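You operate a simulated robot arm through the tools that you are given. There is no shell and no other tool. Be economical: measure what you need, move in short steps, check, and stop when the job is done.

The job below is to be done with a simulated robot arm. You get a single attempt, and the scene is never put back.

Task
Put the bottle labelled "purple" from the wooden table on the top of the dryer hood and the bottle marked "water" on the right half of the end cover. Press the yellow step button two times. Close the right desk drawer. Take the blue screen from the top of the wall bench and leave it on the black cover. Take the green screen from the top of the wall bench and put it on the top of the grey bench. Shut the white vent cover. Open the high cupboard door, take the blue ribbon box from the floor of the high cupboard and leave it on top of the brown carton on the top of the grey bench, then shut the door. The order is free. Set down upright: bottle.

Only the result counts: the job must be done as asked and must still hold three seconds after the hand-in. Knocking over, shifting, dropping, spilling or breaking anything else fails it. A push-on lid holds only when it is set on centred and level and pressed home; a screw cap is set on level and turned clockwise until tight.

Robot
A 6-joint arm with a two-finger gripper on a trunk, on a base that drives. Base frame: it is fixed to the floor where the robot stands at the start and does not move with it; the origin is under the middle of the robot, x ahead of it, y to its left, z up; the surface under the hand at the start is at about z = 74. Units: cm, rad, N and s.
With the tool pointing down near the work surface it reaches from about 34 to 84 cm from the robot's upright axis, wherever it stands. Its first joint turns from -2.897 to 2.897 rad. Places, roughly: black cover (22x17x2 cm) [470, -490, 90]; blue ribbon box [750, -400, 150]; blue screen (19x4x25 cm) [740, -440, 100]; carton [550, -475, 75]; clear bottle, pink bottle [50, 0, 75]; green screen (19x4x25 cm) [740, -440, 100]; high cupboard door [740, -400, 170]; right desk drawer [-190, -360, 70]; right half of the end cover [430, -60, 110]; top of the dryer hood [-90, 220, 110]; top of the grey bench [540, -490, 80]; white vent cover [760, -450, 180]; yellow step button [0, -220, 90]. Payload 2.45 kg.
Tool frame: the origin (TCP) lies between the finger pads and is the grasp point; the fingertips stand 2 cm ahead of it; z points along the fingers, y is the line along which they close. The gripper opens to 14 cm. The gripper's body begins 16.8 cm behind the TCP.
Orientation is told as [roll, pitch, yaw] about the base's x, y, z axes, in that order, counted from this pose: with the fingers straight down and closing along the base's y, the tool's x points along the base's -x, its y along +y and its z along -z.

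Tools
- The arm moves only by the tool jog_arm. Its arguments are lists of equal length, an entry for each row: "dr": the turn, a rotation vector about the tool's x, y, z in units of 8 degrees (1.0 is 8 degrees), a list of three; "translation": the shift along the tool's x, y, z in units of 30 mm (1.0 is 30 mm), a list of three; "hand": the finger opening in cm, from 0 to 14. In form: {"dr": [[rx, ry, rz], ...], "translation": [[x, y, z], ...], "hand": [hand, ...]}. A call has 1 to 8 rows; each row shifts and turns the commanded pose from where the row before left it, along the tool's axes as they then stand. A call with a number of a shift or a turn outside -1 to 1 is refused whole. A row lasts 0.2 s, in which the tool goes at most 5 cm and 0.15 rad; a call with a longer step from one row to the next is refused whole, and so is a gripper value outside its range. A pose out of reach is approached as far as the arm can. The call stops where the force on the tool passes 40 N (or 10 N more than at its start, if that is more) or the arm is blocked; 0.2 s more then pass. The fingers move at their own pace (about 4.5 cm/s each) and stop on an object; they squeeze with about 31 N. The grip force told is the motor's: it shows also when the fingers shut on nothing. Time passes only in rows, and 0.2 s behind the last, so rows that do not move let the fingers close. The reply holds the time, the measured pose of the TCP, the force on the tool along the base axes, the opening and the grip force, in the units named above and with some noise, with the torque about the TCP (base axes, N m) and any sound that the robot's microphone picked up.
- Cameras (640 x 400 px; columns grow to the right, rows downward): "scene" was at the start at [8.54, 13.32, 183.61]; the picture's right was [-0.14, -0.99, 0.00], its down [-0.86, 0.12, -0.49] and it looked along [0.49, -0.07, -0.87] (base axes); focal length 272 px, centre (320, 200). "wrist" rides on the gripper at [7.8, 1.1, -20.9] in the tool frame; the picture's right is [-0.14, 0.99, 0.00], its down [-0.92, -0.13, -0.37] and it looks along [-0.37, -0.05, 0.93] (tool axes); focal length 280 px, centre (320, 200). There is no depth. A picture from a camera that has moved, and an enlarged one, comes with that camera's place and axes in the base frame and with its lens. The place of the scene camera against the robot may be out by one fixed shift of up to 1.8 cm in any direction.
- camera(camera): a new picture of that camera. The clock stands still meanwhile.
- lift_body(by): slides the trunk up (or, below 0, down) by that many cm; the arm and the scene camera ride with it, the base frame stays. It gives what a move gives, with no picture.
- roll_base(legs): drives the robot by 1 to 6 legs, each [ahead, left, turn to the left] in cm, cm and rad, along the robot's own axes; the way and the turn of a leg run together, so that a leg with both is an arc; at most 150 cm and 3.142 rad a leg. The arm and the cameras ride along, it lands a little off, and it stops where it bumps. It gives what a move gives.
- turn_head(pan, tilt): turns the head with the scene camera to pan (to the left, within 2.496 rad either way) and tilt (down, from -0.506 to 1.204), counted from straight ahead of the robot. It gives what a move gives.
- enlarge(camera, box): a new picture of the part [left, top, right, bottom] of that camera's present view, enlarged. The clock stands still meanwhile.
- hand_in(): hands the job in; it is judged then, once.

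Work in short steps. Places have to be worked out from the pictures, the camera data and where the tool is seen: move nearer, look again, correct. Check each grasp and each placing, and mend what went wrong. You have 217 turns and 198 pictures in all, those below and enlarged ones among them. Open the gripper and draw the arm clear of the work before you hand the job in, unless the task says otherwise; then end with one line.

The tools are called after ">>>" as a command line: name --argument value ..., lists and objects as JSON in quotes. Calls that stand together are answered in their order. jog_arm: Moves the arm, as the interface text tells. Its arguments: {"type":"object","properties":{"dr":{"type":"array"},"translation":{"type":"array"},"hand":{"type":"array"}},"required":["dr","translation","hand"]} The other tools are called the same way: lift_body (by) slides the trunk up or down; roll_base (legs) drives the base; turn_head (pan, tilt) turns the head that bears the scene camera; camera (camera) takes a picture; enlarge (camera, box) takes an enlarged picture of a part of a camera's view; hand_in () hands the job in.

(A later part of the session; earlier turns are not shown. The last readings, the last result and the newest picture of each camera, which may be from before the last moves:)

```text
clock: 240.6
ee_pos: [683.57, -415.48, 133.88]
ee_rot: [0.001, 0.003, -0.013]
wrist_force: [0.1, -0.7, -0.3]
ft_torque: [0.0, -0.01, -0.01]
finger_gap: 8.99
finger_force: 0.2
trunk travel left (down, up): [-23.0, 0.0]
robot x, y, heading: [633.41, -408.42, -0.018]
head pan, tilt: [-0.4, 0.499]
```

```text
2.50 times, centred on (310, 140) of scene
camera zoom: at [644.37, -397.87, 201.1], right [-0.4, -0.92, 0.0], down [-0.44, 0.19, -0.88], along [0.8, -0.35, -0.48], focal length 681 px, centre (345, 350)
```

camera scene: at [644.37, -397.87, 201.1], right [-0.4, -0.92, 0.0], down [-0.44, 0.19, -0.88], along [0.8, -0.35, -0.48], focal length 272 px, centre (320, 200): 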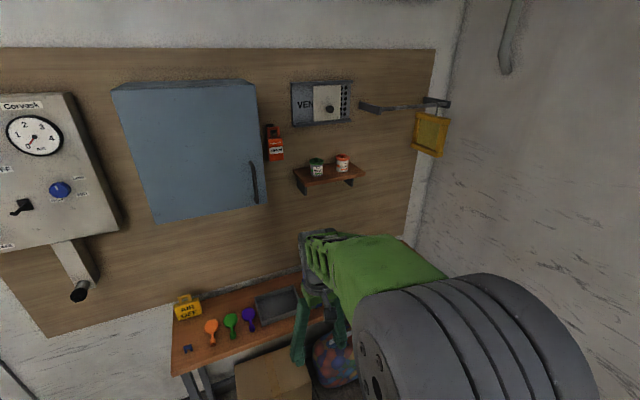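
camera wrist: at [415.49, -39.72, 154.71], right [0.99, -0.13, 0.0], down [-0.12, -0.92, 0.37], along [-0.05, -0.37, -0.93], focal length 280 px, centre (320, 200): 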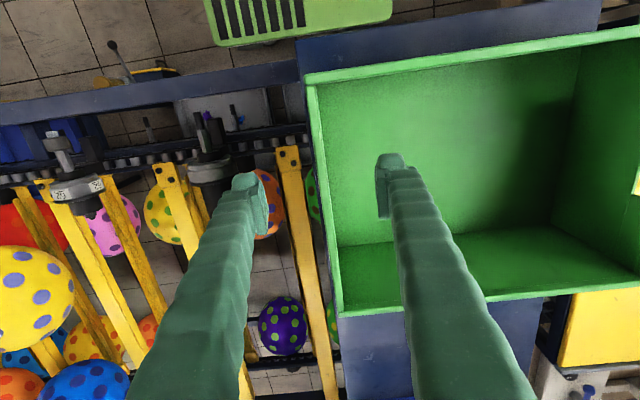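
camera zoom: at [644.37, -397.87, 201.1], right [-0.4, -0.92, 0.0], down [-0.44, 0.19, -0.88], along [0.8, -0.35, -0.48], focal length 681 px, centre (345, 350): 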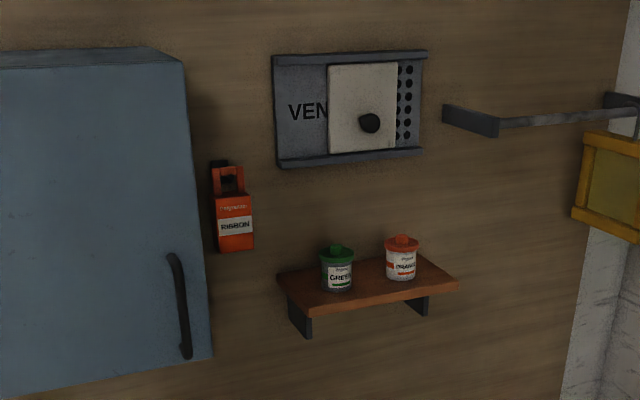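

The vent has a white sliding cover with a knob; the holes on its right are exposed, so it must slide right. Handle of the cupboard is near [733,−411,161]. I pitch the gripper to horizontal (pointing +x) while raising it.

>>> jog_arm --dr '[[0, -0.94, 0], [0, -0.94, 0], [0, -0.94, 0], [0, -0.94, 0], [0, -0.94, 0], [0, -0.94, 0]]' --translation '[[-0.57, 0, -0.73], [-0.66, 0, -0.65], [-0.74, 0, -0.56], [-0.81, 0, -0.46], [-0.86, 0, -0.35], [-0.9, 0, -0.23]]' --hand '[9, 9, 9, 9, 9, 9]'

>>> jog_arm --dr '[[0, -0.94, 0], [0, -0.94, 0], [0, -0.94, 0], [0, -0.94, 0], [0, -0.94, 0], [0, -0.94, 0]]' --translation '[[-0.92, 0, -0.11], [-0.93, 0, 0], [-0.92, 0, 0.13], [-0.89, 0, 0.25], [-0.85, 0, 0.36], [-0.8, 0, 0.47]]' --hand '[9, 9, 9, 9, 9, 9]'

>>> camera --camera "wrist"

>>> camera --camera "scene"

```text
clock: 242.0
ee_pos: [693.78, -415.73, 147.03]
ee_rot: [0.0, -0.788, -0.012]
wrist_force: [-1.4, -0.5, -0.7]
ft_torque: [0.01, 0.01, 0.0]
finger_gap: 8.98
finger_force: 0.1
trunk travel left (down, up): [-23.0, 0.0]
robot x, y, heading: [634.01, -408.21, -0.018]
head pan, tilt: [-0.4, 0.499]
```

```text
clock: 243.4
ee_pos: [704.26, -415.9, 160.14]
ee_rot: [-2.824, -1.567, 2.811]
wrist_force: [0.0, -0.3, 0.0]
ft_torque: [-0.02, -0.05, 0.0]
finger_gap: 8.99
finger_force: 0.0
trunk travel left (down, up): [-23.0, 0.0]
robot x, y, heading: [633.86, -408.77, -0.018]
head pan, tilt: [-0.4, 0.499]
```

```text
145 pictures are left
camera wrist: at [683.36, -414.46, 152.15], right [0.01, 0.99, 0.14], down [-0.37, -0.12, 0.92], along [0.93, -0.06, 0.37], focal length 280 px, centre (320, 200)
```

wrist: 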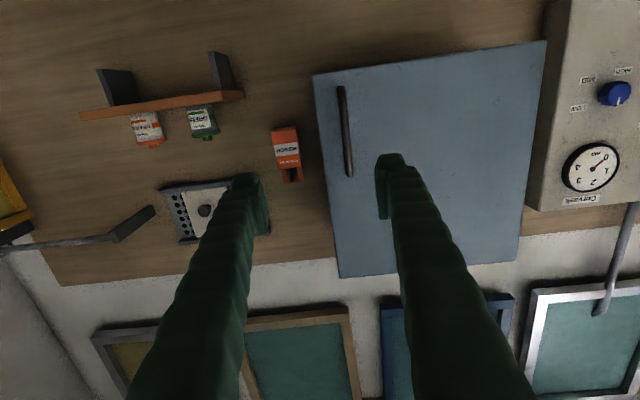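

```text
144 pictures are left
camera scene: at [644.55, -397.88, 201.08], right [-0.4, -0.92, 0.0], down [-0.44, 0.19, -0.88], along [0.8, -0.35, -0.48], focal length 272 px, centre (320, 200)
```

scene: 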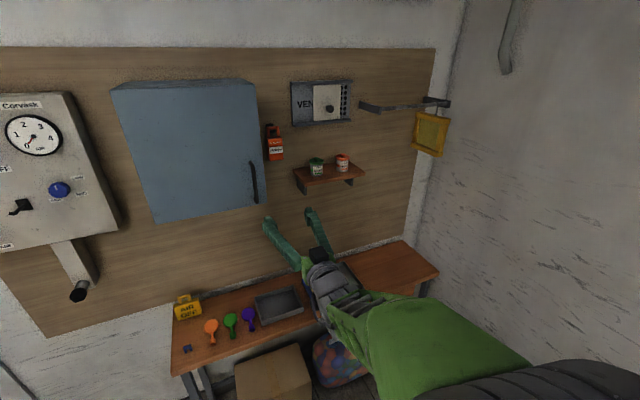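

Triangulation puts the vent knob at about [754.5,−451,179]. I raise the hand to z≈179, then move the base right and ahead.

>>> jog_arm --dr '[[0, 0, 0], [0, 0, 0], [0, 0, 0], [0, 0, 0], [0, 0, 0], [0, 0, 0], [0, 0, 0]]' --translation '[[-0.9, 0, 0], [-0.9, 0, 0], [-0.9, 0, 0], [-0.9, 0, 0], [-0.9, 0, 0], [-0.9, 0, 0], [-0.9, 0, 0]]' --hand '[7, 7, 7, 7, 7, 7, 7]'

>>> roll_base --legs '[[0, -35, 0.018], [38, 0, 0]]'

>>> camera --camera "wrist"

>>> camera --camera "scene"

```text
clock: 245.0
ee_pos: [704.03, -415.79, 179.21]
ee_rot: [2.918, -1.568, -2.931]
wrist_force: [1.4, 0.0, -0.5]
ft_torque: [-0.01, -0.02, -0.03]
finger_gap: 6.99
finger_force: 0.1
trunk travel left (down, up): [-23.0, 0.0]
robot x, y, heading: [633.64, -408.38, -0.018]
head pan, tilt: [-0.4, 0.499]
```

```text
clock: 250.7
ee_pos: [742.02, -449.53, 179.15]
ee_rot: [-3.103, -1.57, 3.109]
wrist_force: [0.8, 1.4, -0.5]
ft_torque: [-0.01, 0.0, 0.0]
finger_gap: 7.02
finger_force: 0.2
trunk travel left (down, up): [-23.0, 0.0]
robot x, y, heading: [671.76, -443.91, 0.008]
head pan, tilt: [-0.4, 0.499]
```

```text
143 pictures are left
camera wrist: at [721.08, -448.54, 171.19], right [-0.01, 0.99, 0.14], down [-0.37, -0.13, 0.92], along [0.93, -0.05, 0.37], focal length 280 px, centre (320, 200)
```

wrist: 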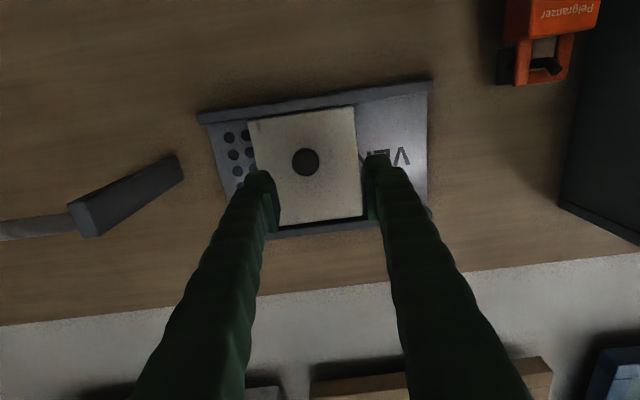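

```text
142 pictures are left
camera scene: at [682.05, -432.78, 201.09], right [-0.39, -0.92, 0.0], down [-0.44, 0.18, -0.88], along [0.81, -0.34, -0.48], focal length 272 px, centre (320, 200)
```

scene: 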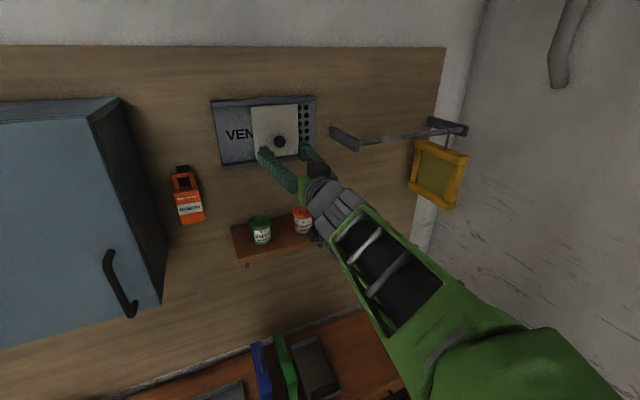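

The knob is at about [755,−451.5,179.3]. I align in y and advance.

>>> jog_arm --dr '[[0, 0, 0], [0, 0, 0], [0, 0, 0], [0, 0, 0]]' --translation '[[0, -0.65, 0], [0, 0, 0.9], [0, 0, 0.9], [0, 0, 0.9]]' --hand '[7, 7, 7, 7]'

>>> camera --camera "wrist"

>>> enlarge --camera "scene" --box '[200, 70, 360, 230]'

```text
clock: 251.7
ee_pos: [750.29, -451.35, 179.11]
ee_rot: [-1.635, -1.57, 1.639]
wrist_force: [0.9, 0.5, 1.3]
ft_torque: [0.01, -0.03, 0.0]
finger_gap: 6.99
finger_force: 0.1
trunk travel left (down, up): [-23.0, 0.0]
robot x, y, heading: [671.09, -443.79, 0.002]
head pan, tilt: [-0.4, 0.499]
```

```text
141 pictures are left
camera wrist: at [729.32, -450.4, 171.19], right [-0.01, 0.99, 0.14], down [-0.37, -0.13, 0.92], along [0.93, -0.05, 0.37], focal length 280 px, centre (320, 200)
```

wrist: 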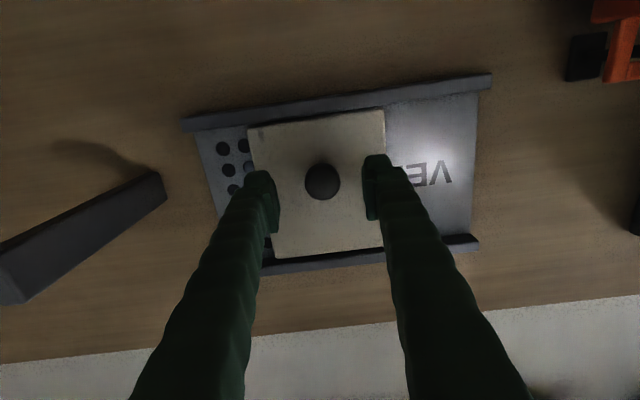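

```text
2.50 times, centred on (280, 150) of scene
camera zoom: at [682.15, -432.78, 201.08], right [-0.39, -0.92, 0.0], down [-0.44, 0.18, -0.88], along [0.81, -0.34, -0.48], focal length 681 px, centre (420, 325)
```

zoom: 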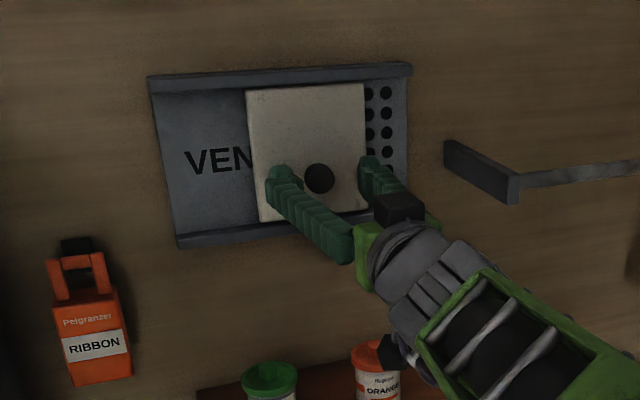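

Knob centred between the fingers. I advance in small steps to feel the plate.

>>> jog_arm --dr '[[0, 0, 0], [0, 0, 0], [0, 0, 0], [0, 0, 0], [0, 0, 0], [0, 0, 0]]' --translation '[[-0.1, 0, 0.3], [0, 0, 0.3], [0, 0, 0.2], [0, 0, 0.2], [0, 0, 0.1], [0, 0, 0]]' --hand '[7, 7, 7, 7, 7, 7]'

>>> enlarge --camera "scene" --box '[220, 80, 340, 200]'

```text
clock: 253.1
ee_pos: [753.42, -451.43, 179.57]
ee_rot: [3.141, -1.569, -3.134]
wrist_force: [-0.4, 1.1, -0.4]
ft_torque: [0.0, -0.02, 0.0]
finger_gap: 7.02
finger_force: 0.0
trunk travel left (down, up): [-23.0, 0.0]
robot x, y, heading: [671.32, -443.42, 0.004]
head pan, tilt: [-0.4, 0.499]
```

```text
3.33 times, centred on (280, 140) of scene
camera zoom: at [681.91, -432.78, 201.1], right [-0.39, -0.92, 0.0], down [-0.44, 0.18, -0.88], along [0.81, -0.34, -0.48], focal length 908 px, centre (453, 400)
```

zoom: 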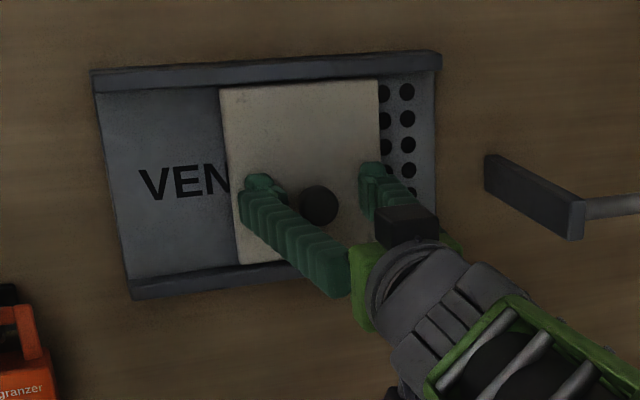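

Close the fingers on the knob.

>>> jog_arm --dr '[[0, 0, 0], [0, 0, 0], [0, 0, 0], [0, 0, 0], [0, 0, 0]]' --translation '[[0, 0, 0], [0, 0, 0], [0, 0, 0], [0, 0, 0], [0, 0, 0]]' --hand '[1, 1, 1, 1, 1]'

```text
clock: 254.2
ee_pos: [753.3, -451.51, 179.64]
ee_rot: [-3.068, -1.569, 3.073]
wrist_force: [0.2, 1.8, 0.5]
ft_torque: [-0.01, 0.02, 0.02]
finger_gap: 2.77
finger_force: 44.8
trunk travel left (down, up): [-23.0, 0.0]
robot x, y, heading: [671.76, -443.9, 0.005]
head pan, tilt: [-0.4, 0.499]
```

Gripped the knob (2.8 cm). Slide it right (−y) in small steps.

>>> jog_arm --dr '[[0, 0, 0], [0, 0, 0], [0, 0, 0], [0, 0, 0], [0, 0, 0]]' --translation '[[0, -0.3, 0], [0, -0.3, 0], [0, -0.3, 0], [0, -0.3, 0], [0, 0, 0]]' --hand '[1, 1, 1, 1, 1]'

>>> enlarge --camera "scene" --box '[220, 80, 340, 200]'

```text
clock: 255.4
ee_pos: [753.25, -454.97, 179.45]
ee_rot: [-2.992, -1.57, 2.999]
wrist_force: [-0.8, 0.3, -1.5]
ft_torque: [-0.01, 0.14, -0.07]
finger_gap: 2.76
finger_force: 45.4
trunk travel left (down, up): [-23.0, 0.0]
robot x, y, heading: [671.53, -443.37, 0.004]
head pan, tilt: [-0.4, 0.499]
```

```text
3.33 times, centred on (280, 140) of scene
camera zoom: at [681.93, -432.78, 201.1], right [-0.39, -0.92, 0.0], down [-0.44, 0.18, -0.88], along [0.81, -0.34, -0.48], focal length 908 px, centre (453, 400)
```

zoom: 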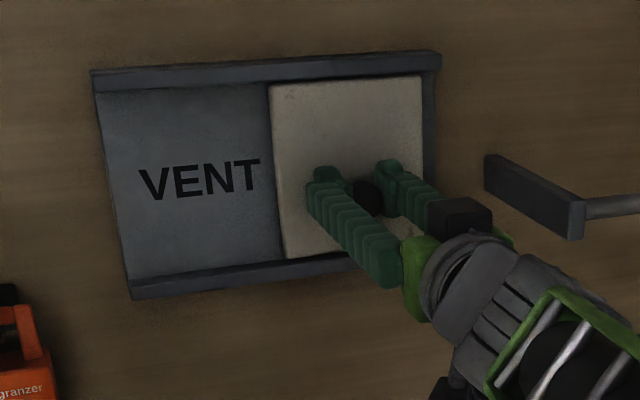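

Nearly there: all holes covered; push until it meets the end stop.

>>> jog_arm --dr '[[0, 0, 0], [0, 0, 0], [0, 0, 0], [0, 0, 0], [0, 0, 0]]' --translation '[[0, -0.15, 0], [0, -0.15, 0], [0, -0.15, 0], [0, -0.15, 0], [0, 0, 0]]' --hand '[1, 1, 1, 1, 1]'

>>> enlarge --camera "scene" --box '[220, 80, 340, 200]'

```text
clock: 256.6
ee_pos: [753.34, -456.33, 179.51]
ee_rot: [-2.261, -1.57, 2.269]
wrist_force: [-4.2, 13.2, -4.5]
ft_torque: [0.2, -0.05, 0.27]
finger_gap: 2.78
finger_force: 45.0
trunk travel left (down, up): [-23.0, 0.0]
robot x, y, heading: [671.13, -443.27, 0.008]
head pan, tilt: [-0.4, 0.499]
```

```text
3.33 times, centred on (280, 140) of scene
camera zoom: at [681.87, -432.42, 201.08], right [-0.39, -0.92, 0.0], down [-0.44, 0.18, -0.88], along [0.81, -0.34, -0.48], focal length 908 px, centre (453, 400)
```

zoom: 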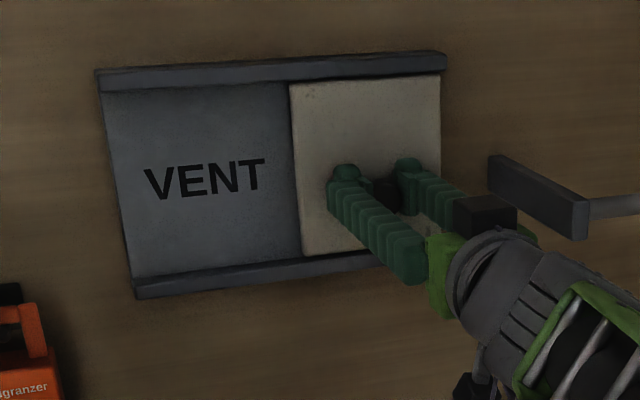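

The vent cover is fully closed against its stop. Release, retreat, and shift the base toward the cupboard.

>>> jog_arm --dr '[[0, 0, 0], [0, 0, 0], [0, 0, 0], [0, 0, 0], [0, 0, 0], [0, 0, 0]]' --translation '[[0, 0, 0], [0, 0, 0], [0, 0, 0], [0, 0, -0.9], [0, 0, -0.9], [0, 0, -0.9]]' --hand '[7, 7, 7, 7, 7, 7]'

>>> roll_base --legs '[[-24, 0, 0], [0, 40, 0]]'

>>> jog_arm --dr '[[0, 0, 0], [0, 0, 0], [0, 0, 0], [0, 0, 0], [0, 0, 0], [0, 0, 0]]' --translation '[[0.95, 0, 0], [0.95, 0, 0], [0.95, 0, 0], [0.95, 0, 0], [0.95, 0, 0], [0.95, 0, 0]]' --hand '[6, 6, 6, 6, 6, 6]'

>>> camera --camera "wrist"

>>> turn_head --pan 0.0 --tilt 0.4

>>> camera --camera "scene"

```text
clock: 258.1
ee_pos: [744.99, -456.89, 179.47]
ee_rot: [-2.92, -1.568, 2.926]
wrist_force: [-1.3, 1.1, 0.2]
ft_torque: [0.02, 0.03, -0.05]
finger_gap: 7.02
finger_force: 0.0
trunk travel left (down, up): [-23.0, 0.0]
robot x, y, heading: [671.84, -443.52, 0.0]
head pan, tilt: [-0.4, 0.499]
```

```text
clock: 263.5
ee_pos: [721.27, -417.0, 179.44]
ee_rot: [-2.991, -1.569, 2.997]
wrist_force: [0.0, 0.1, 0.3]
ft_torque: [0.0, -0.03, 0.0]
finger_gap: 7.01
finger_force: 0.1
trunk travel left (down, up): [-23.0, 0.0]
robot x, y, heading: [647.4, -403.5, 0.002]
head pan, tilt: [-0.4, 0.499]
```

```text
clock: 264.9
ee_pos: [721.32, -417.07, 162.35]
ee_rot: [-2.977, -1.57, 2.982]
wrist_force: [0.0, -0.3, -0.1]
ft_torque: [0.0, -0.04, 0.04]
finger_gap: 6.01
finger_force: 0.2
trunk travel left (down, up): [-23.0, 0.0]
robot x, y, heading: [647.51, -403.22, 0.002]
head pan, tilt: [-0.4, 0.499]
```

```text
136 pictures are left
camera wrist: at [700.41, -416.04, 154.41], right [-0.01, 0.99, 0.14], down [-0.37, -0.13, 0.92], along [0.93, -0.05, 0.37], focal length 280 px, centre (320, 200)
```

wrist: 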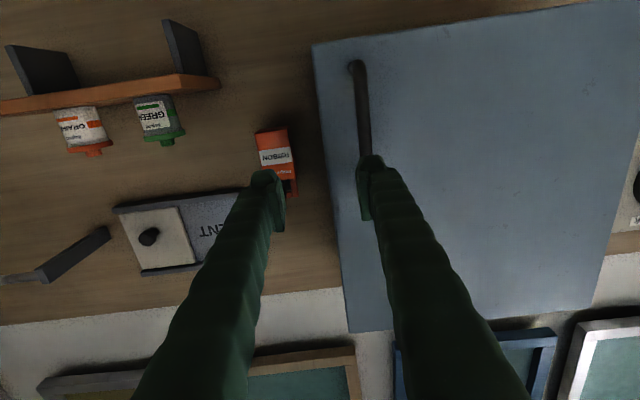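

```text
clock: 265.7
ee_pos: [721.24, -417.1, 162.36]
ee_rot: [-3.049, -1.568, 3.056]
wrist_force: [0.7, 0.2, 0.1]
ft_torque: [-0.01, -0.05, -0.01]
finger_gap: 6.03
finger_force: 0.1
trunk travel left (down, up): [-23.0, 0.0]
robot x, y, heading: [647.69, -404.0, 0.002]
head pan, tilt: [0.0, 0.4]
```

```text
135 pictures are left
camera scene: at [658.77, -389.43, 202.01], right [0.0, -1.0, 0.0], down [-0.39, 0.0, -0.92], along [0.92, 0.0, -0.39], focal length 272 px, centre (320, 200)
```

scene: 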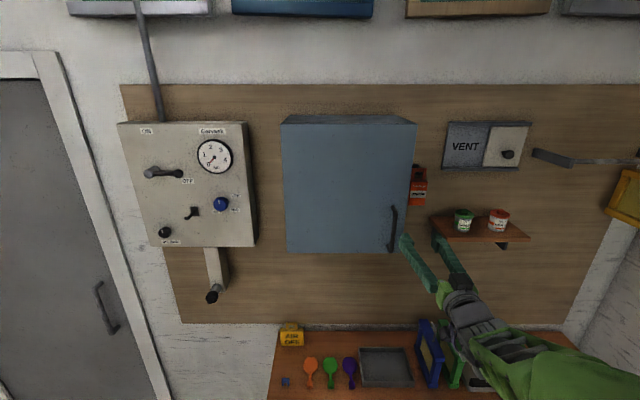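

Handle bar at about [732,−412,161]. Align y, bring the base 9 cm ahead, and check.

>>> jog_arm --dr '[[0, 0, 0], [0, 0, 0]]' --translation '[[0.2, 0.85, 0], [0.2, 0.85, 0]]' --hand '[6, 6]'

>>> roll_base --legs '[[8, 0, 0]]'

>>> camera --camera "wrist"

```text
clock: 266.3
ee_pos: [721.28, -411.88, 161.12]
ee_rot: [-3.109, -1.569, 3.114]
wrist_force: [0.4, 0.2, -0.1]
ft_torque: [0.02, 0.03, -0.02]
finger_gap: 5.98
finger_force: 0.0
trunk travel left (down, up): [-23.0, 0.0]
robot x, y, heading: [647.7, -403.74, 0.002]
head pan, tilt: [0.0, 0.4]
```

```text
clock: 267.4
ee_pos: [729.27, -411.91, 161.09]
ee_rot: [-3.113, -1.57, 3.119]
wrist_force: [0.4, 0.5, -0.2]
ft_torque: [0.02, -0.07, 0.03]
finger_gap: 6.02
finger_force: 0.0
trunk travel left (down, up): [-23.0, 0.0]
robot x, y, heading: [655.42, -404.17, 0.007]
head pan, tilt: [0.0, 0.4]
```

```text
134 pictures are left
camera wrist: at [708.35, -410.85, 153.19], right [-0.01, 0.99, 0.14], down [-0.37, -0.13, 0.92], along [0.93, -0.04, 0.37], focal length 280 px, centre (320, 200)
```

wrist: 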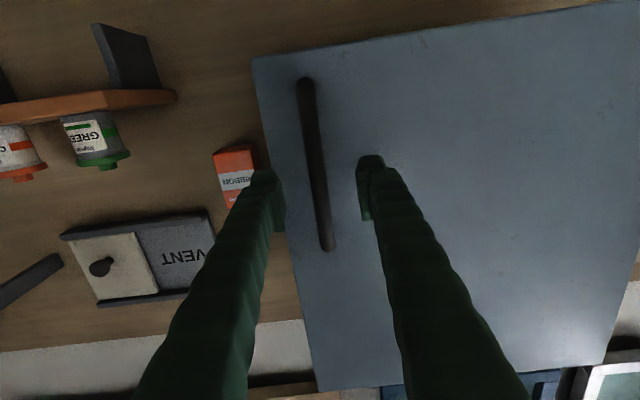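

Handle is between the fingers. Advance ~3 cm and close.

>>> jog_arm --dr '[[0, 0, 0], [0, 0, 0], [0, 0, 0], [0, 0, 0], [0, 0, 0], [0, 0, 0], [0, 0, 0]]' --translation '[[0, 0, 0.4], [0, 0, 0.3], [0, 0, 0.2], [0, 0, 0], [0, 0, 0], [0, 0, 0], [0, 0, 0]]' --hand '[6, 6, 6, 0.5, 0.5, 0.5, 0.5]'

>>> camera --camera "wrist"

```text
clock: 269.0
ee_pos: [731.9, -411.77, 161.26]
ee_rot: [2.988, -1.57, -2.981]
wrist_force: [-0.2, -1.3, 0.2]
ft_torque: [0.0, -0.01, 0.02]
finger_gap: 0.82
finger_force: 28.2
trunk travel left (down, up): [-23.0, 0.0]
robot x, y, heading: [655.41, -403.69, 0.001]
head pan, tilt: [0.0, 0.4]
```

```text
133 pictures are left
camera wrist: at [710.93, -410.85, 153.25], right [-0.01, 0.99, 0.14], down [-0.37, -0.13, 0.92], along [0.93, -0.04, 0.37], focal length 280 px, centre (320, 200)
```

wrist: 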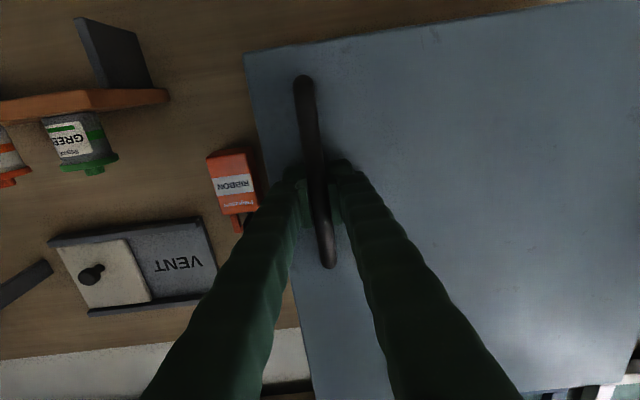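

Holding the handle. Pull the door along its hinge arc (~30°), yawing the hand with it.

>>> jog_arm --dr '[[0.62, 0, 0], [0.62, 0, 0], [0.62, 0, 0]]' --translation '[[0, 0.14, -0.95], [0, 0.14, -0.95], [0, 0.14, -0.95]]' --hand '[0.5, 0.5, 0.5]'

>>> camera --camera "scene"

```text
clock: 269.6
ee_pos: [729.77, -411.43, 161.1]
ee_rot: [-0.713, -1.562, 0.691]
wrist_force: [2.6, 15.5, -6.2]
ft_torque: [0.52, -1.4, -0.27]
finger_gap: 0.8
finger_force: 36.0
out of reach, approached as far as the arm can: row 1, 2, 3
trunk travel left (down, up): [-23.0, 0.0]
robot x, y, heading: [655.45, -403.57, 0.01]
head pan, tilt: [0.0, 0.4]
stopped in row 3: the force on the tool passed its limit at 42 N (the readings are from after the stop); the commanded pose is now the measured one
```

```text
132 pictures are left
camera scene: at [666.66, -388.98, 201.99], right [0.01, -1.0, 0.0], down [-0.39, -0.01, -0.92], along [0.92, 0.01, -0.39], focal length 272 px, centre (320, 200)
```

scene: 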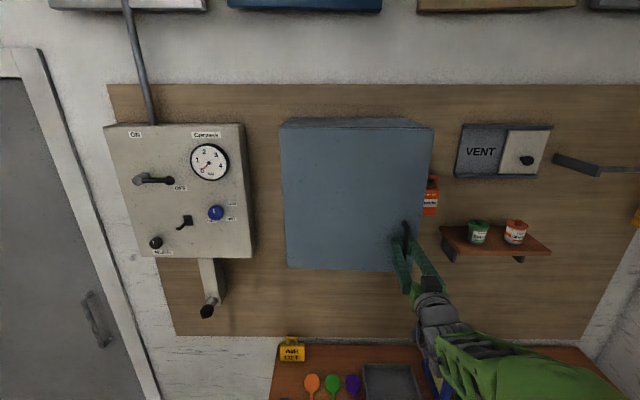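

Yawing is out of reach there; I pull straight back instead, letting the bar pivot in the fingers.

>>> jog_arm --dr '[[0, 0, 0], [0, 0, 0], [0, 0, 0]]' --translation '[[0, 0.05, -0.6], [0, 0.08, -0.6], [0, 0.12, -0.6]]' --hand '[0.5, 0.5, 0.5]'

>>> camera --camera "wrist"

```text
clock: 270.4
ee_pos: [725.47, -410.33, 161.2]
ee_rot: [-0.814, -1.561, 0.801]
wrist_force: [7.0, 20.3, -2.5]
ft_torque: [0.69, 0.41, -0.13]
finger_gap: 0.82
finger_force: 36.2
trunk travel left (down, up): [-23.0, 0.0]
robot x, y, heading: [655.19, -403.53, 0.014]
head pan, tilt: [0.0, 0.4]
stopped in row 3: the force on the tool passed its limit at 42 N (the readings are from after the stop); the commanded pose is now the measured one
```

```text
131 pictures are left
camera wrist: at [704.41, -408.92, 153.42], right [0.01, 0.99, 0.13], down [-0.36, -0.12, 0.92], along [0.93, -0.06, 0.36], focal length 280 px, centre (320, 200)
```

wrist: 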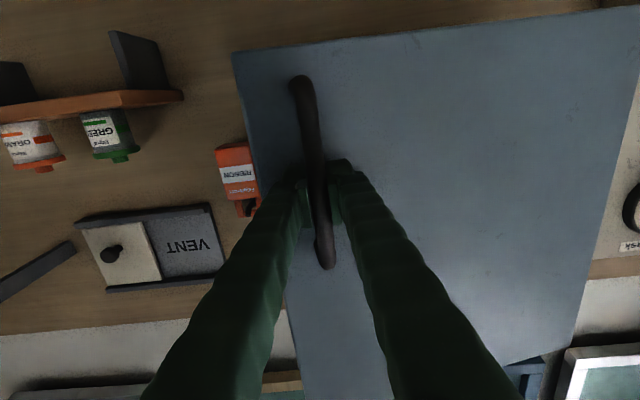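

The door is moving (~11° open). Continue along the arc with more +y component.

>>> jog_arm --dr '[[0, 0, 0], [0, 0, 0], [0, 0, 0]]' --translation '[[0, 0.3, -0.6], [0, 0.35, -0.7], [0, 0.4, -0.8]]' --hand '[0.5, 0.5, 0.5]'

>>> camera --camera "wrist"

```text
clock: 271.1
ee_pos: [720.22, -407.83, 161.26]
ee_rot: [-0.764, -1.557, 0.766]
wrist_force: [10.8, 20.1, -3.3]
ft_torque: [0.86, 0.68, -0.17]
finger_gap: 0.8
finger_force: 35.9
out of reach, approached as far as the arm can: row 3
trunk travel left (down, up): [-23.0, 0.0]
robot x, y, heading: [655.76, -403.41, 0.009]
head pan, tilt: [0.0, 0.4]
stopped in row 3: the force on the tool passed its limit at 43 N (the readings are from after the stop); the commanded pose is now the measured one
```

```text
130 pictures are left
camera wrist: at [699.22, -406.78, 153.5], right [0.0, 0.99, 0.13], down [-0.36, -0.12, 0.93], along [0.93, -0.05, 0.36], focal length 280 px, centre (320, 200)
```

wrist: 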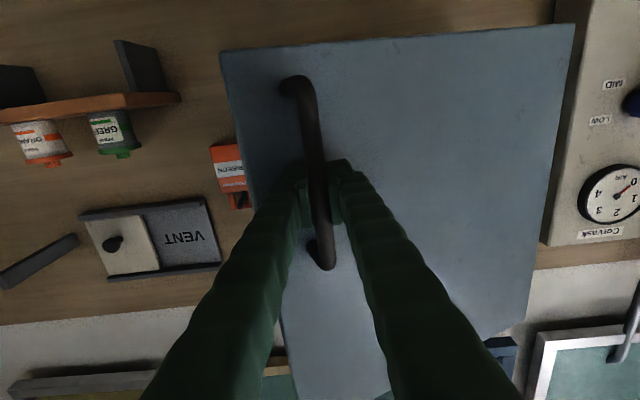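

The arm's near its inner reach limit, so I pull by driving the base back and left along the arc.

>>> roll_base --legs '[[-3.3, 1.7, 0], [-3.6, 2.9, 0], [-3.5, 3.8, 0]]'

>>> camera --camera "wrist"

>>> camera --camera "scene"

```text
clock: 272.1
ee_pos: [717.75, -406.28, 161.12]
ee_rot: [-0.778, -1.555, 0.786]
wrist_force: [8.2, 13.6, -0.4]
ft_torque: [0.88, 0.93, 0.03]
finger_gap: 0.82
finger_force: 36.5
trunk travel left (down, up): [-23.0, 0.0]
robot x, y, heading: [652.9, -402.47, 0.015]
head pan, tilt: [0.0, 0.4]
stopped in leg 1: the force on the tool passed its limit at 43 N (the readings are from after the stop); the commanded pose is now the measured one
```

```text
129 pictures are left
camera wrist: at [696.74, -405.43, 153.51], right [-0.01, 0.99, 0.13], down [-0.36, -0.12, 0.93], along [0.93, -0.04, 0.36], focal length 280 px, centre (320, 200)
```

wrist: 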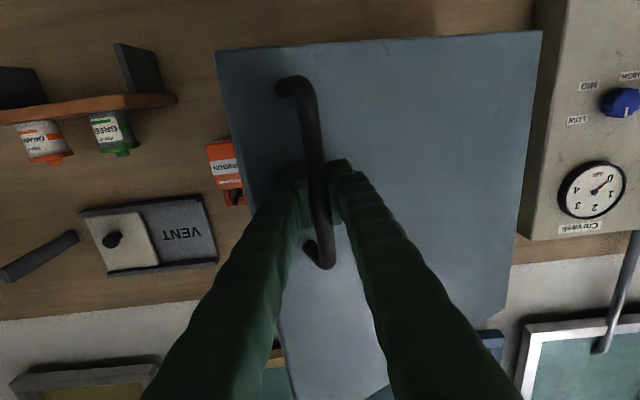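

```text
128 pictures are left
camera scene: at [664.32, -387.56, 201.99], right [0.01, -1.0, 0.0], down [-0.39, -0.01, -0.92], along [0.92, 0.01, -0.39], focal length 272 px, centre (320, 200)
```

scene: 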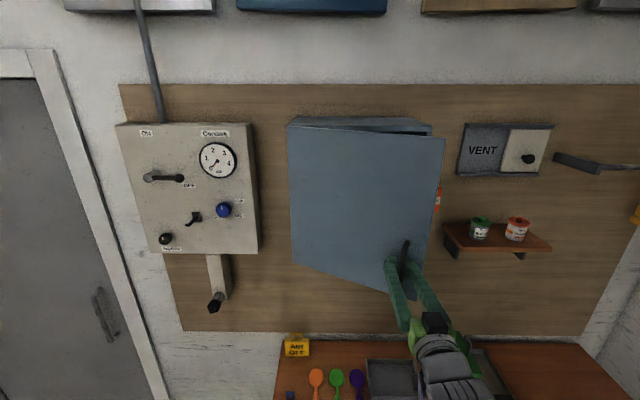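

The door is ~26° open. I release, back off, move right past the door's free edge, and will push it open from inside.

>>> jog_arm --dr '[[0, 0, 0], [0, 0, 0], [0, 0, 0]]' --translation '[[0, 0, 0], [0, 0, 0], [0, 0, 0]]' --hand '[4, 4, 4]'

>>> roll_base --legs '[[-9, 0, -0.01], [0, -18, 0]]'

>>> camera --camera "scene"

>>> camera --camera "wrist"

```text
clock: 272.9
ee_pos: [717.56, -406.74, 161.48]
ee_rot: [-0.832, -1.559, 0.836]
wrist_force: [0.4, 0.2, -0.1]
ft_torque: [0.02, 0.0, -0.03]
finger_gap: 3.98
finger_force: 0.1
trunk travel left (down, up): [-23.0, 0.0]
robot x, y, heading: [653.32, -402.25, 0.011]
head pan, tilt: [0.0, 0.4]
```

```text
clock: 275.8
ee_pos: [708.58, -425.6, 161.3]
ee_rot: [-0.794, -1.559, 0.787]
wrist_force: [-0.5, -0.4, -0.3]
ft_torque: [0.07, 0.01, 0.05]
finger_gap: 3.98
finger_force: 0.1
trunk travel left (down, up): [-23.0, 0.0]
robot x, y, heading: [644.11, -420.11, 0.004]
head pan, tilt: [0.0, 0.4]
```

```text
127 pictures are left
camera scene: at [655.3, -406.23, 202.02], right [0.0, -1.0, 0.0], down [-0.39, 0.0, -0.92], along [0.92, 0.0, -0.39], focal length 272 px, centre (320, 200)
```

scene: 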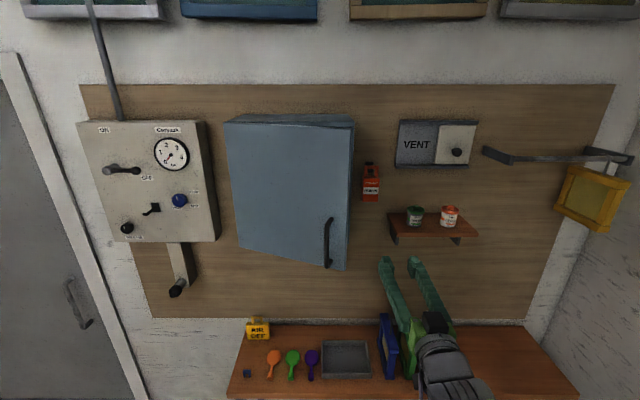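

```text
126 pictures are left
camera wrist: at [687.58, -424.44, 153.58], right [0.01, 0.99, 0.13], down [-0.36, -0.12, 0.92], along [0.93, -0.05, 0.36], focal length 280 px, centre (320, 200)
```

wrist: 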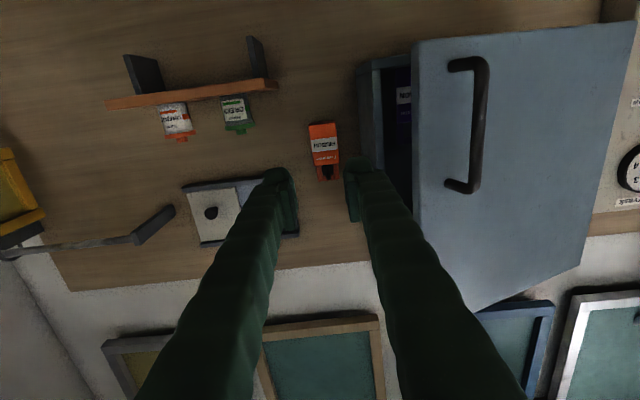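

Door's free edge is at about [720,−414]. Close the hand, advance 15 cm beside it, then push left with the base.

>>> jog_arm --dr '[[0, 0, 0], [0, 0, 0], [0, 0, 0], [0, 0, 0]]' --translation '[[0, 0, 0], [0, 0, 0], [0, 0, 0], [0, 0, 0]]' --hand '[0.2, 0.2, 0.2, 0.2]'

>>> roll_base --legs '[[16, 0, 0], [0, 22, 0]]'

>>> camera --camera "scene"

```text
clock: 276.8
ee_pos: [708.63, -425.46, 161.24]
ee_rot: [-0.819, -1.559, 0.813]
wrist_force: [0.1, 0.2, 1.1]
ft_torque: [0.03, 0.05, 0.0]
finger_gap: 0.0
finger_force: 29.1
trunk travel left (down, up): [-23.0, 0.0]
robot x, y, heading: [643.99, -420.36, 0.001]
head pan, tilt: [0.0, 0.4]
```

```text
clock: 279.4
ee_pos: [724.14, -416.86, 161.28]
ee_rot: [0.046, -1.56, -0.071]
wrist_force: [-1.8, -6.3, -0.7]
ft_torque: [0.06, -0.04, 0.12]
finger_gap: 0.0
finger_force: 29.1
trunk travel left (down, up): [-23.0, 0.0]
robot x, y, heading: [659.73, -410.84, 0.005]
head pan, tilt: [0.0, 0.4]
stopped in leg 2: the force on the tool passed its limit at 50 N (the readings are from after the stop); the commanded pose is now the measured one
```

```text
125 pictures are left
camera scene: at [670.97, -396.72, 202.02], right [0.0, -1.0, 0.0], down [-0.39, 0.0, -0.92], along [0.92, 0.0, -0.39], focal length 272 px, centre (320, 200)
```

scene: 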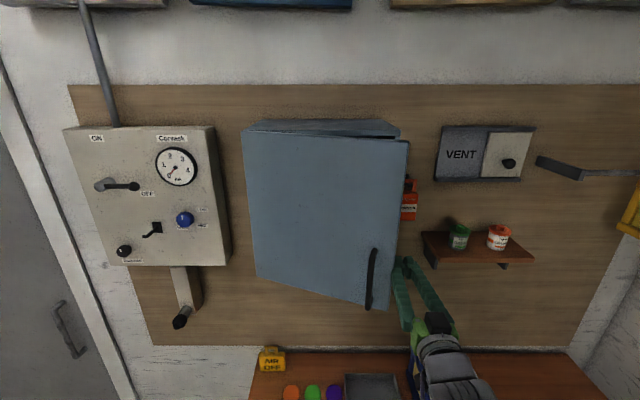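

Contact with the door edge made. Now push gently with the arm: +y with some −x.

>>> jog_arm --dr '[[0, 0, 0], [0, 0, 0], [0, 0, 0], [0, 0, 0], [0, 0, 0], [0, 0, 0]]' --translation '[[0, 0.25, 0], [0, 0.25, 0], [0, 0.25, 0], [0, 0.25, 0], [0, 0.25, 0], [0, 0.25, 0]]' --hand '[0.2, 0.2, 0.2, 0.2, 0.2, 0.2]'

>>> camera --camera "wrist"

```text
clock: 280.8
ee_pos: [723.44, -416.5, 162.03]
ee_rot: [0.231, -1.556, -0.245]
wrist_force: [-8.1, -23.5, -11.4]
ft_torque: [-0.66, -0.05, 0.67]
finger_gap: 0.0
finger_force: 29.1
out of reach, approached as far as the arm can: row 2, 3, 4, 5, 6
trunk travel left (down, up): [-23.0, 0.0]
robot x, y, heading: [659.92, -410.84, -0.003]
head pan, tilt: [0.0, 0.4]
```

```text
124 pictures are left
camera wrist: at [702.41, -415.01, 154.36], right [0.02, 0.99, 0.14], down [-0.36, -0.12, 0.92], along [0.93, -0.07, 0.35], focal length 280 px, centre (320, 200)
```

wrist: 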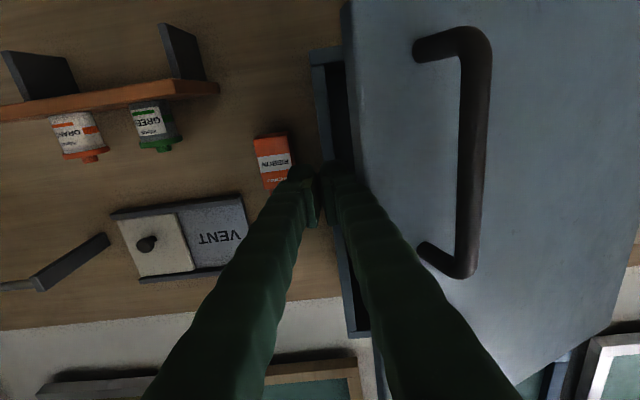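

The arm is at its inner limit; I back the base 12 cm and extend the arm so it has room.

>>> roll_base --legs '[[0, -2.5, 0], [-12, 0, 0]]'

>>> jog_arm --dr '[[0, 0, 0], [0, 0, 0], [0, 0, 0], [0, 0, 0], [0, 0, 0], [0, 0, 0]]' --translation '[[0, -0.3, 0.9], [0, 0, 0.9], [0, 0, 0.9], [0, 0, 0.9], [0, 0, 0.9], [0, 0, 0.5]]' --hand '[0.2, 0.2, 0.2, 0.2, 0.2, 0.2]'

>>> jog_arm --dr '[[0, 0, 0], [0, 0, 0], [0, 0, 0], [0, 0, 0], [0, 0, 0], [0, 0, 0], [0, 0, 0], [0, 0, 0]]' --translation '[[0, 0.3, 0], [0, 0.3, 0], [0, 0.3, 0], [0, 0.3, 0], [0, 0.3, 0], [0, 0.3, 0], [0, 0.3, 0], [0, 0.3, 0]]' --hand '[0.2, 0.2, 0.2, 0.2, 0.2, 0.2, 0.2, 0.2]'

>>> camera --camera "wrist"

```text
clock: 282.5
ee_pos: [711.46, -418.61, 162.12]
ee_rot: [-0.034, -1.562, 0.017]
wrist_force: [-0.4, 0.2, 0.7]
ft_torque: [-0.01, 0.04, 0.04]
finger_gap: 0.01
finger_force: 30.0
trunk travel left (down, up): [-23.0, 0.0]
robot x, y, heading: [647.89, -413.65, 0.004]
head pan, tilt: [0.0, 0.4]
```

```text
clock: 283.9
ee_pos: [726.38, -420.58, 162.14]
ee_rot: [-0.017, -1.558, 0.015]
wrist_force: [0.8, -0.4, 0.5]
ft_torque: [0.02, 0.05, -0.01]
finger_gap: 0.02
finger_force: 29.5
out of reach, approached as far as the arm can: row 4, 5
trunk travel left (down, up): [-23.0, 0.0]
robot x, y, heading: [648.0, -413.03, 0.006]
head pan, tilt: [0.0, 0.4]
```

```text
clock: 285.7
ee_pos: [726.36, -420.39, 162.32]
ee_rot: [-0.03, -1.557, 0.027]
wrist_force: [0.2, 0.0, -1.2]
ft_torque: [0.0, -0.01, 0.0]
finger_gap: 0.0
finger_force: 29.5
out of reach, approached as far as the arm can: row 1, 2, 3, 4, 5, 6, 7, 8
trunk travel left (down, up): [-23.0, 0.0]
robot x, y, heading: [648.0, -413.36, 0.001]
head pan, tilt: [0.0, 0.4]
```

```text
123 pictures are left
camera wrist: at [705.34, -419.27, 154.69], right [0.0, 0.99, 0.14], down [-0.36, -0.13, 0.93], along [0.93, -0.05, 0.35], focal length 280 px, centre (320, 200)
```

wrist: 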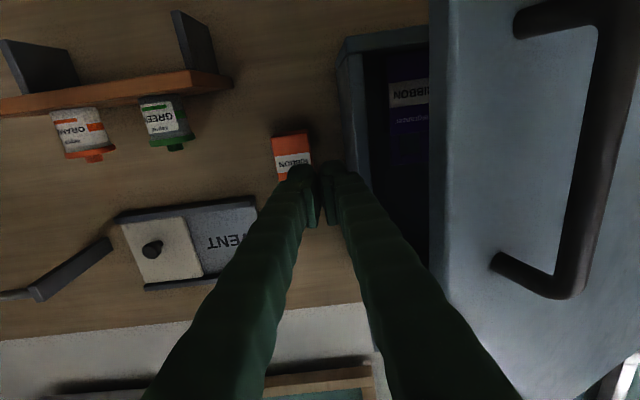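

Retract 3 cm to stay inside the reach band, then push +y by arm.

>>> jog_arm --dr '[[0, 0, 0], [0, 0, 0], [0, 0, 0], [0, 0, 0], [0, 0, 0], [0, 0, 0], [0, 0, 0], [0, 0, 0]]' --translation '[[0, 0, -1], [0, 0, -1], [0, 0.5, 0], [0, 0.4, 0], [0, 0.3, 0], [0, 0.3, 0], [0, 0.3, 0], [0, 0.3, 0]]' --hand '[0.2, 0.2, 0.2, 0.2, 0.2, 0.2, 0.2, 0.2]'

>>> camera --camera "wrist"

```text
clock: 287.5
ee_pos: [720.11, -419.46, 162.95]
ee_rot: [-0.033, -1.557, 0.029]
wrist_force: [-0.1, 0.7, -0.8]
ft_torque: [0.0, 0.01, 0.01]
finger_gap: 0.02
finger_force: 29.1
out of reach, approached as far as the arm can: row 3, 4, 5, 6, 7, 8
trunk travel left (down, up): [-23.0, 0.0]
robot x, y, heading: [647.85, -413.36, 0.004]
head pan, tilt: [0.0, 0.4]
```

```text
122 pictures are left
camera wrist: at [699.09, -418.25, 155.14], right [0.01, 0.99, 0.14], down [-0.36, -0.13, 0.93], along [0.93, -0.05, 0.35], focal length 280 px, centre (320, 200)
```

wrist: 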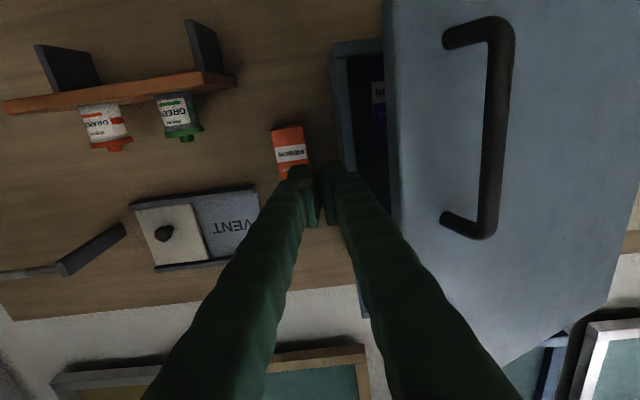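

The wrist seems near a singularity with the tool exactly level. I back off, tilt the fingers ~20° downward, and re-grip the handle to pull it further.

>>> roll_base --legs '[[-12, 0, 0]]'

>>> jog_arm --dr '[[0, 0.9, 0], [0, 0.9, 0], [0, 0.9, 0], [0, 0, 0]]' --translation '[[0, 0, 0], [0, 0, 0], [0, 0, 0], [0, 0, 0]]' --hand '[3, 5, 5, 5]'

>>> jog_arm --dr '[[0, 0, 0], [0, 0, 0], [0, 0, 0], [0, 0, 0], [0, 0, 0], [0, 0, 0]]' --translation '[[0, 0.7, 0], [0, 0.7, 0], [0, 0.7, 0], [0, 0.7, 0], [0, 0.7, 0], [0, 0.7, 0]]' --hand '[5, 5, 5, 5, 5, 5]'

>>> camera --camera "wrist"

```text
clock: 288.8
ee_pos: [707.74, -419.58, 162.88]
ee_rot: [-0.038, -1.557, 0.034]
wrist_force: [-0.8, 0.4, 0.9]
ft_torque: [-0.02, 0.05, -0.01]
finger_gap: 0.02
finger_force: 29.2
trunk travel left (down, up): [-23.0, 0.0]
robot x, y, heading: [635.61, -413.35, -0.001]
head pan, tilt: [0.0, 0.4]
```

```text
clock: 289.8
ee_pos: [707.99, -418.82, 162.59]
ee_rot: [0.022, -1.241, -0.005]
wrist_force: [0.1, 0.3, 0.3]
ft_torque: [0.0, 0.01, -0.03]
finger_gap: 4.99
finger_force: 0.1
out of reach, approached as far as the arm can: row 3
trunk travel left (down, up): [-23.0, 0.0]
robot x, y, heading: [635.76, -413.22, 0.002]
head pan, tilt: [0.0, 0.4]
```

```text
clock: 291.2
ee_pos: [707.19, -409.4, 160.32]
ee_rot: [0.052, -1.174, 0.003]
wrist_force: [-0.5, -0.2, -0.8]
ft_torque: [-0.05, 0.01, -0.01]
finger_gap: 5.01
finger_force: 0.0
out of reach, approached as far as the arm can: row 4, 5, 6
trunk travel left (down, up): [-23.0, 0.0]
robot x, y, heading: [635.58, -413.6, 0.001]
head pan, tilt: [0.0, 0.4]
```

```text
121 pictures are left
camera wrist: at [684.88, -409.46, 161.1], right [0.0, 0.99, 0.15], down [0.02, -0.15, 0.99], along [1.0, 0.0, -0.02], focal length 280 px, centre (320, 200)
```

wrist: 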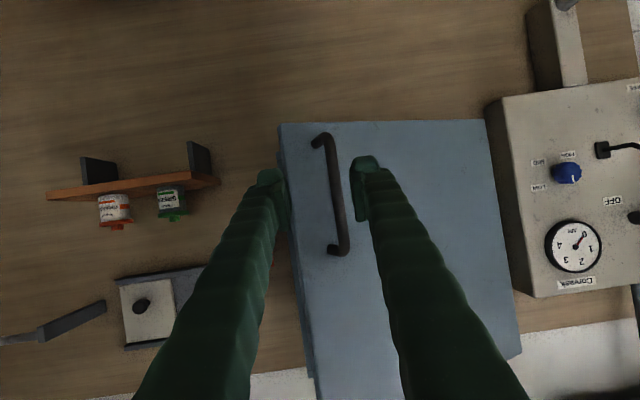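

Handle is now centred-ish at y≈−407.5. Use the base: left 1.9, ahead 9, then grip.

>>> roll_base --legs '[[0, 1.9, 0], [8.5, 0, 0]]'

>>> camera --camera "wrist"

```text
clock: 292.7
ee_pos: [715.8, -407.67, 160.27]
ee_rot: [0.055, -1.174, 0.002]
wrist_force: [0.6, -0.5, -0.1]
ft_torque: [0.01, -0.03, 0.03]
finger_gap: 5.02
finger_force: 0.2
trunk travel left (down, up): [-23.0, 0.0]
robot x, y, heading: [643.89, -411.38, -0.0]
head pan, tilt: [0.0, 0.4]
```

```text
120 pictures are left
camera wrist: at [693.38, -407.69, 161.04], right [0.0, 0.99, 0.15], down [0.02, -0.15, 0.99], along [1.0, 0.0, -0.02], focal length 280 px, centre (320, 200)
```

wrist: 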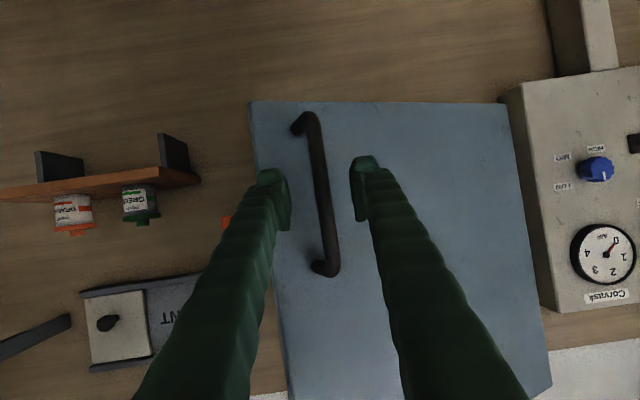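

The handle seems ~5 cm further ahead than the tips. Advance in small steps and close.

>>> roll_base --legs '[[4, 0, 0]]'

>>> jog_arm --dr '[[0, 0, 0], [0, 0, 0], [0, 0, 0], [0, 0, 0]]' --translation '[[0, 0, 0], [0, 0, 0], [0, 0, 0], [0, 0, 0]]' --hand '[0.5, 0.5, 0.5, 0.5]'

>>> camera --camera "wrist"

```text
clock: 293.6
ee_pos: [719.92, -407.61, 160.16]
ee_rot: [0.053, -1.172, 0.004]
wrist_force: [0.5, -0.3, -0.2]
ft_torque: [0.01, -0.01, 0.05]
finger_gap: 5.0
finger_force: 0.0
trunk travel left (down, up): [-23.0, 0.0]
robot x, y, heading: [648.12, -411.65, 0.005]
head pan, tilt: [0.0, 0.4]
```

```text
clock: 294.6
ee_pos: [719.53, -407.56, 160.37]
ee_rot: [0.055, -1.177, 0.003]
wrist_force: [-2.3, -3.9, 1.0]
ft_torque: [-0.42, -0.17, 0.0]
finger_gap: 0.89
finger_force: 22.2
trunk travel left (down, up): [-23.0, 0.0]
robot x, y, heading: [648.08, -411.47, 0.007]
head pan, tilt: [0.0, 0.4]
```

```text
119 pictures are left
camera wrist: at [697.18, -407.68, 161.11], right [0.0, 0.99, 0.15], down [0.02, -0.15, 0.99], along [1.0, 0.0, -0.02], focal length 280 px, centre (320, 200)
```

wrist: 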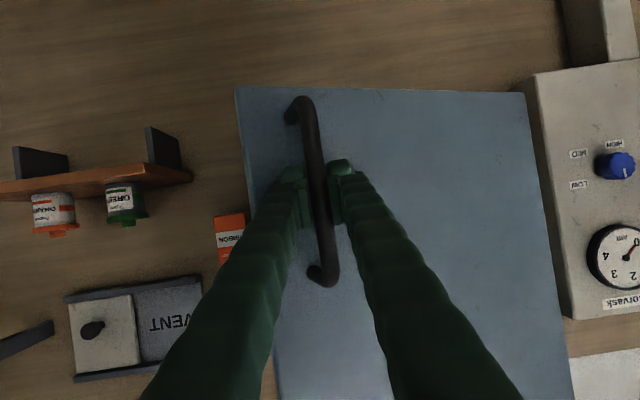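

Gripped. Now I pull by rotating the whole robot about the hinge (arc legs), keeping the hand aligned with the door.

>>> roll_base --legs '[[-3.25, 8.75, -0.1], [-3.25, 8.75, -0.1], [-3.25, 8.75, -0.1]]'

>>> camera --camera "wrist"

```text
clock: 298.1
ee_pos: [711.83, -401.78, 160.32]
ee_rot: [0.052, -1.176, -0.298]
wrist_force: [3.5, 3.6, 8.0]
ft_torque: [-0.65, 0.11, -0.15]
finger_gap: 0.85
finger_force: 36.2
trunk travel left (down, up): [-23.0, 0.0]
robot x, y, heading: [642.57, -384.55, -0.305]
head pan, tilt: [0.0, 0.4]
```

```text
118 pictures are left
camera wrist: at [690.45, -395.14, 161.1], right [0.3, 0.94, 0.15], down [-0.02, -0.15, 0.99], along [0.95, -0.3, -0.02], focal length 280 px, centre (320, 200)
```

wrist: 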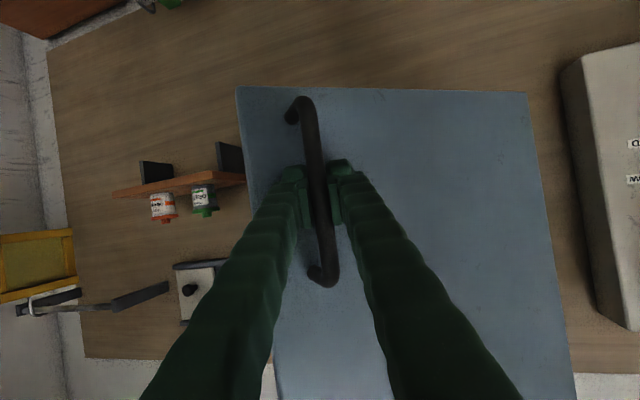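

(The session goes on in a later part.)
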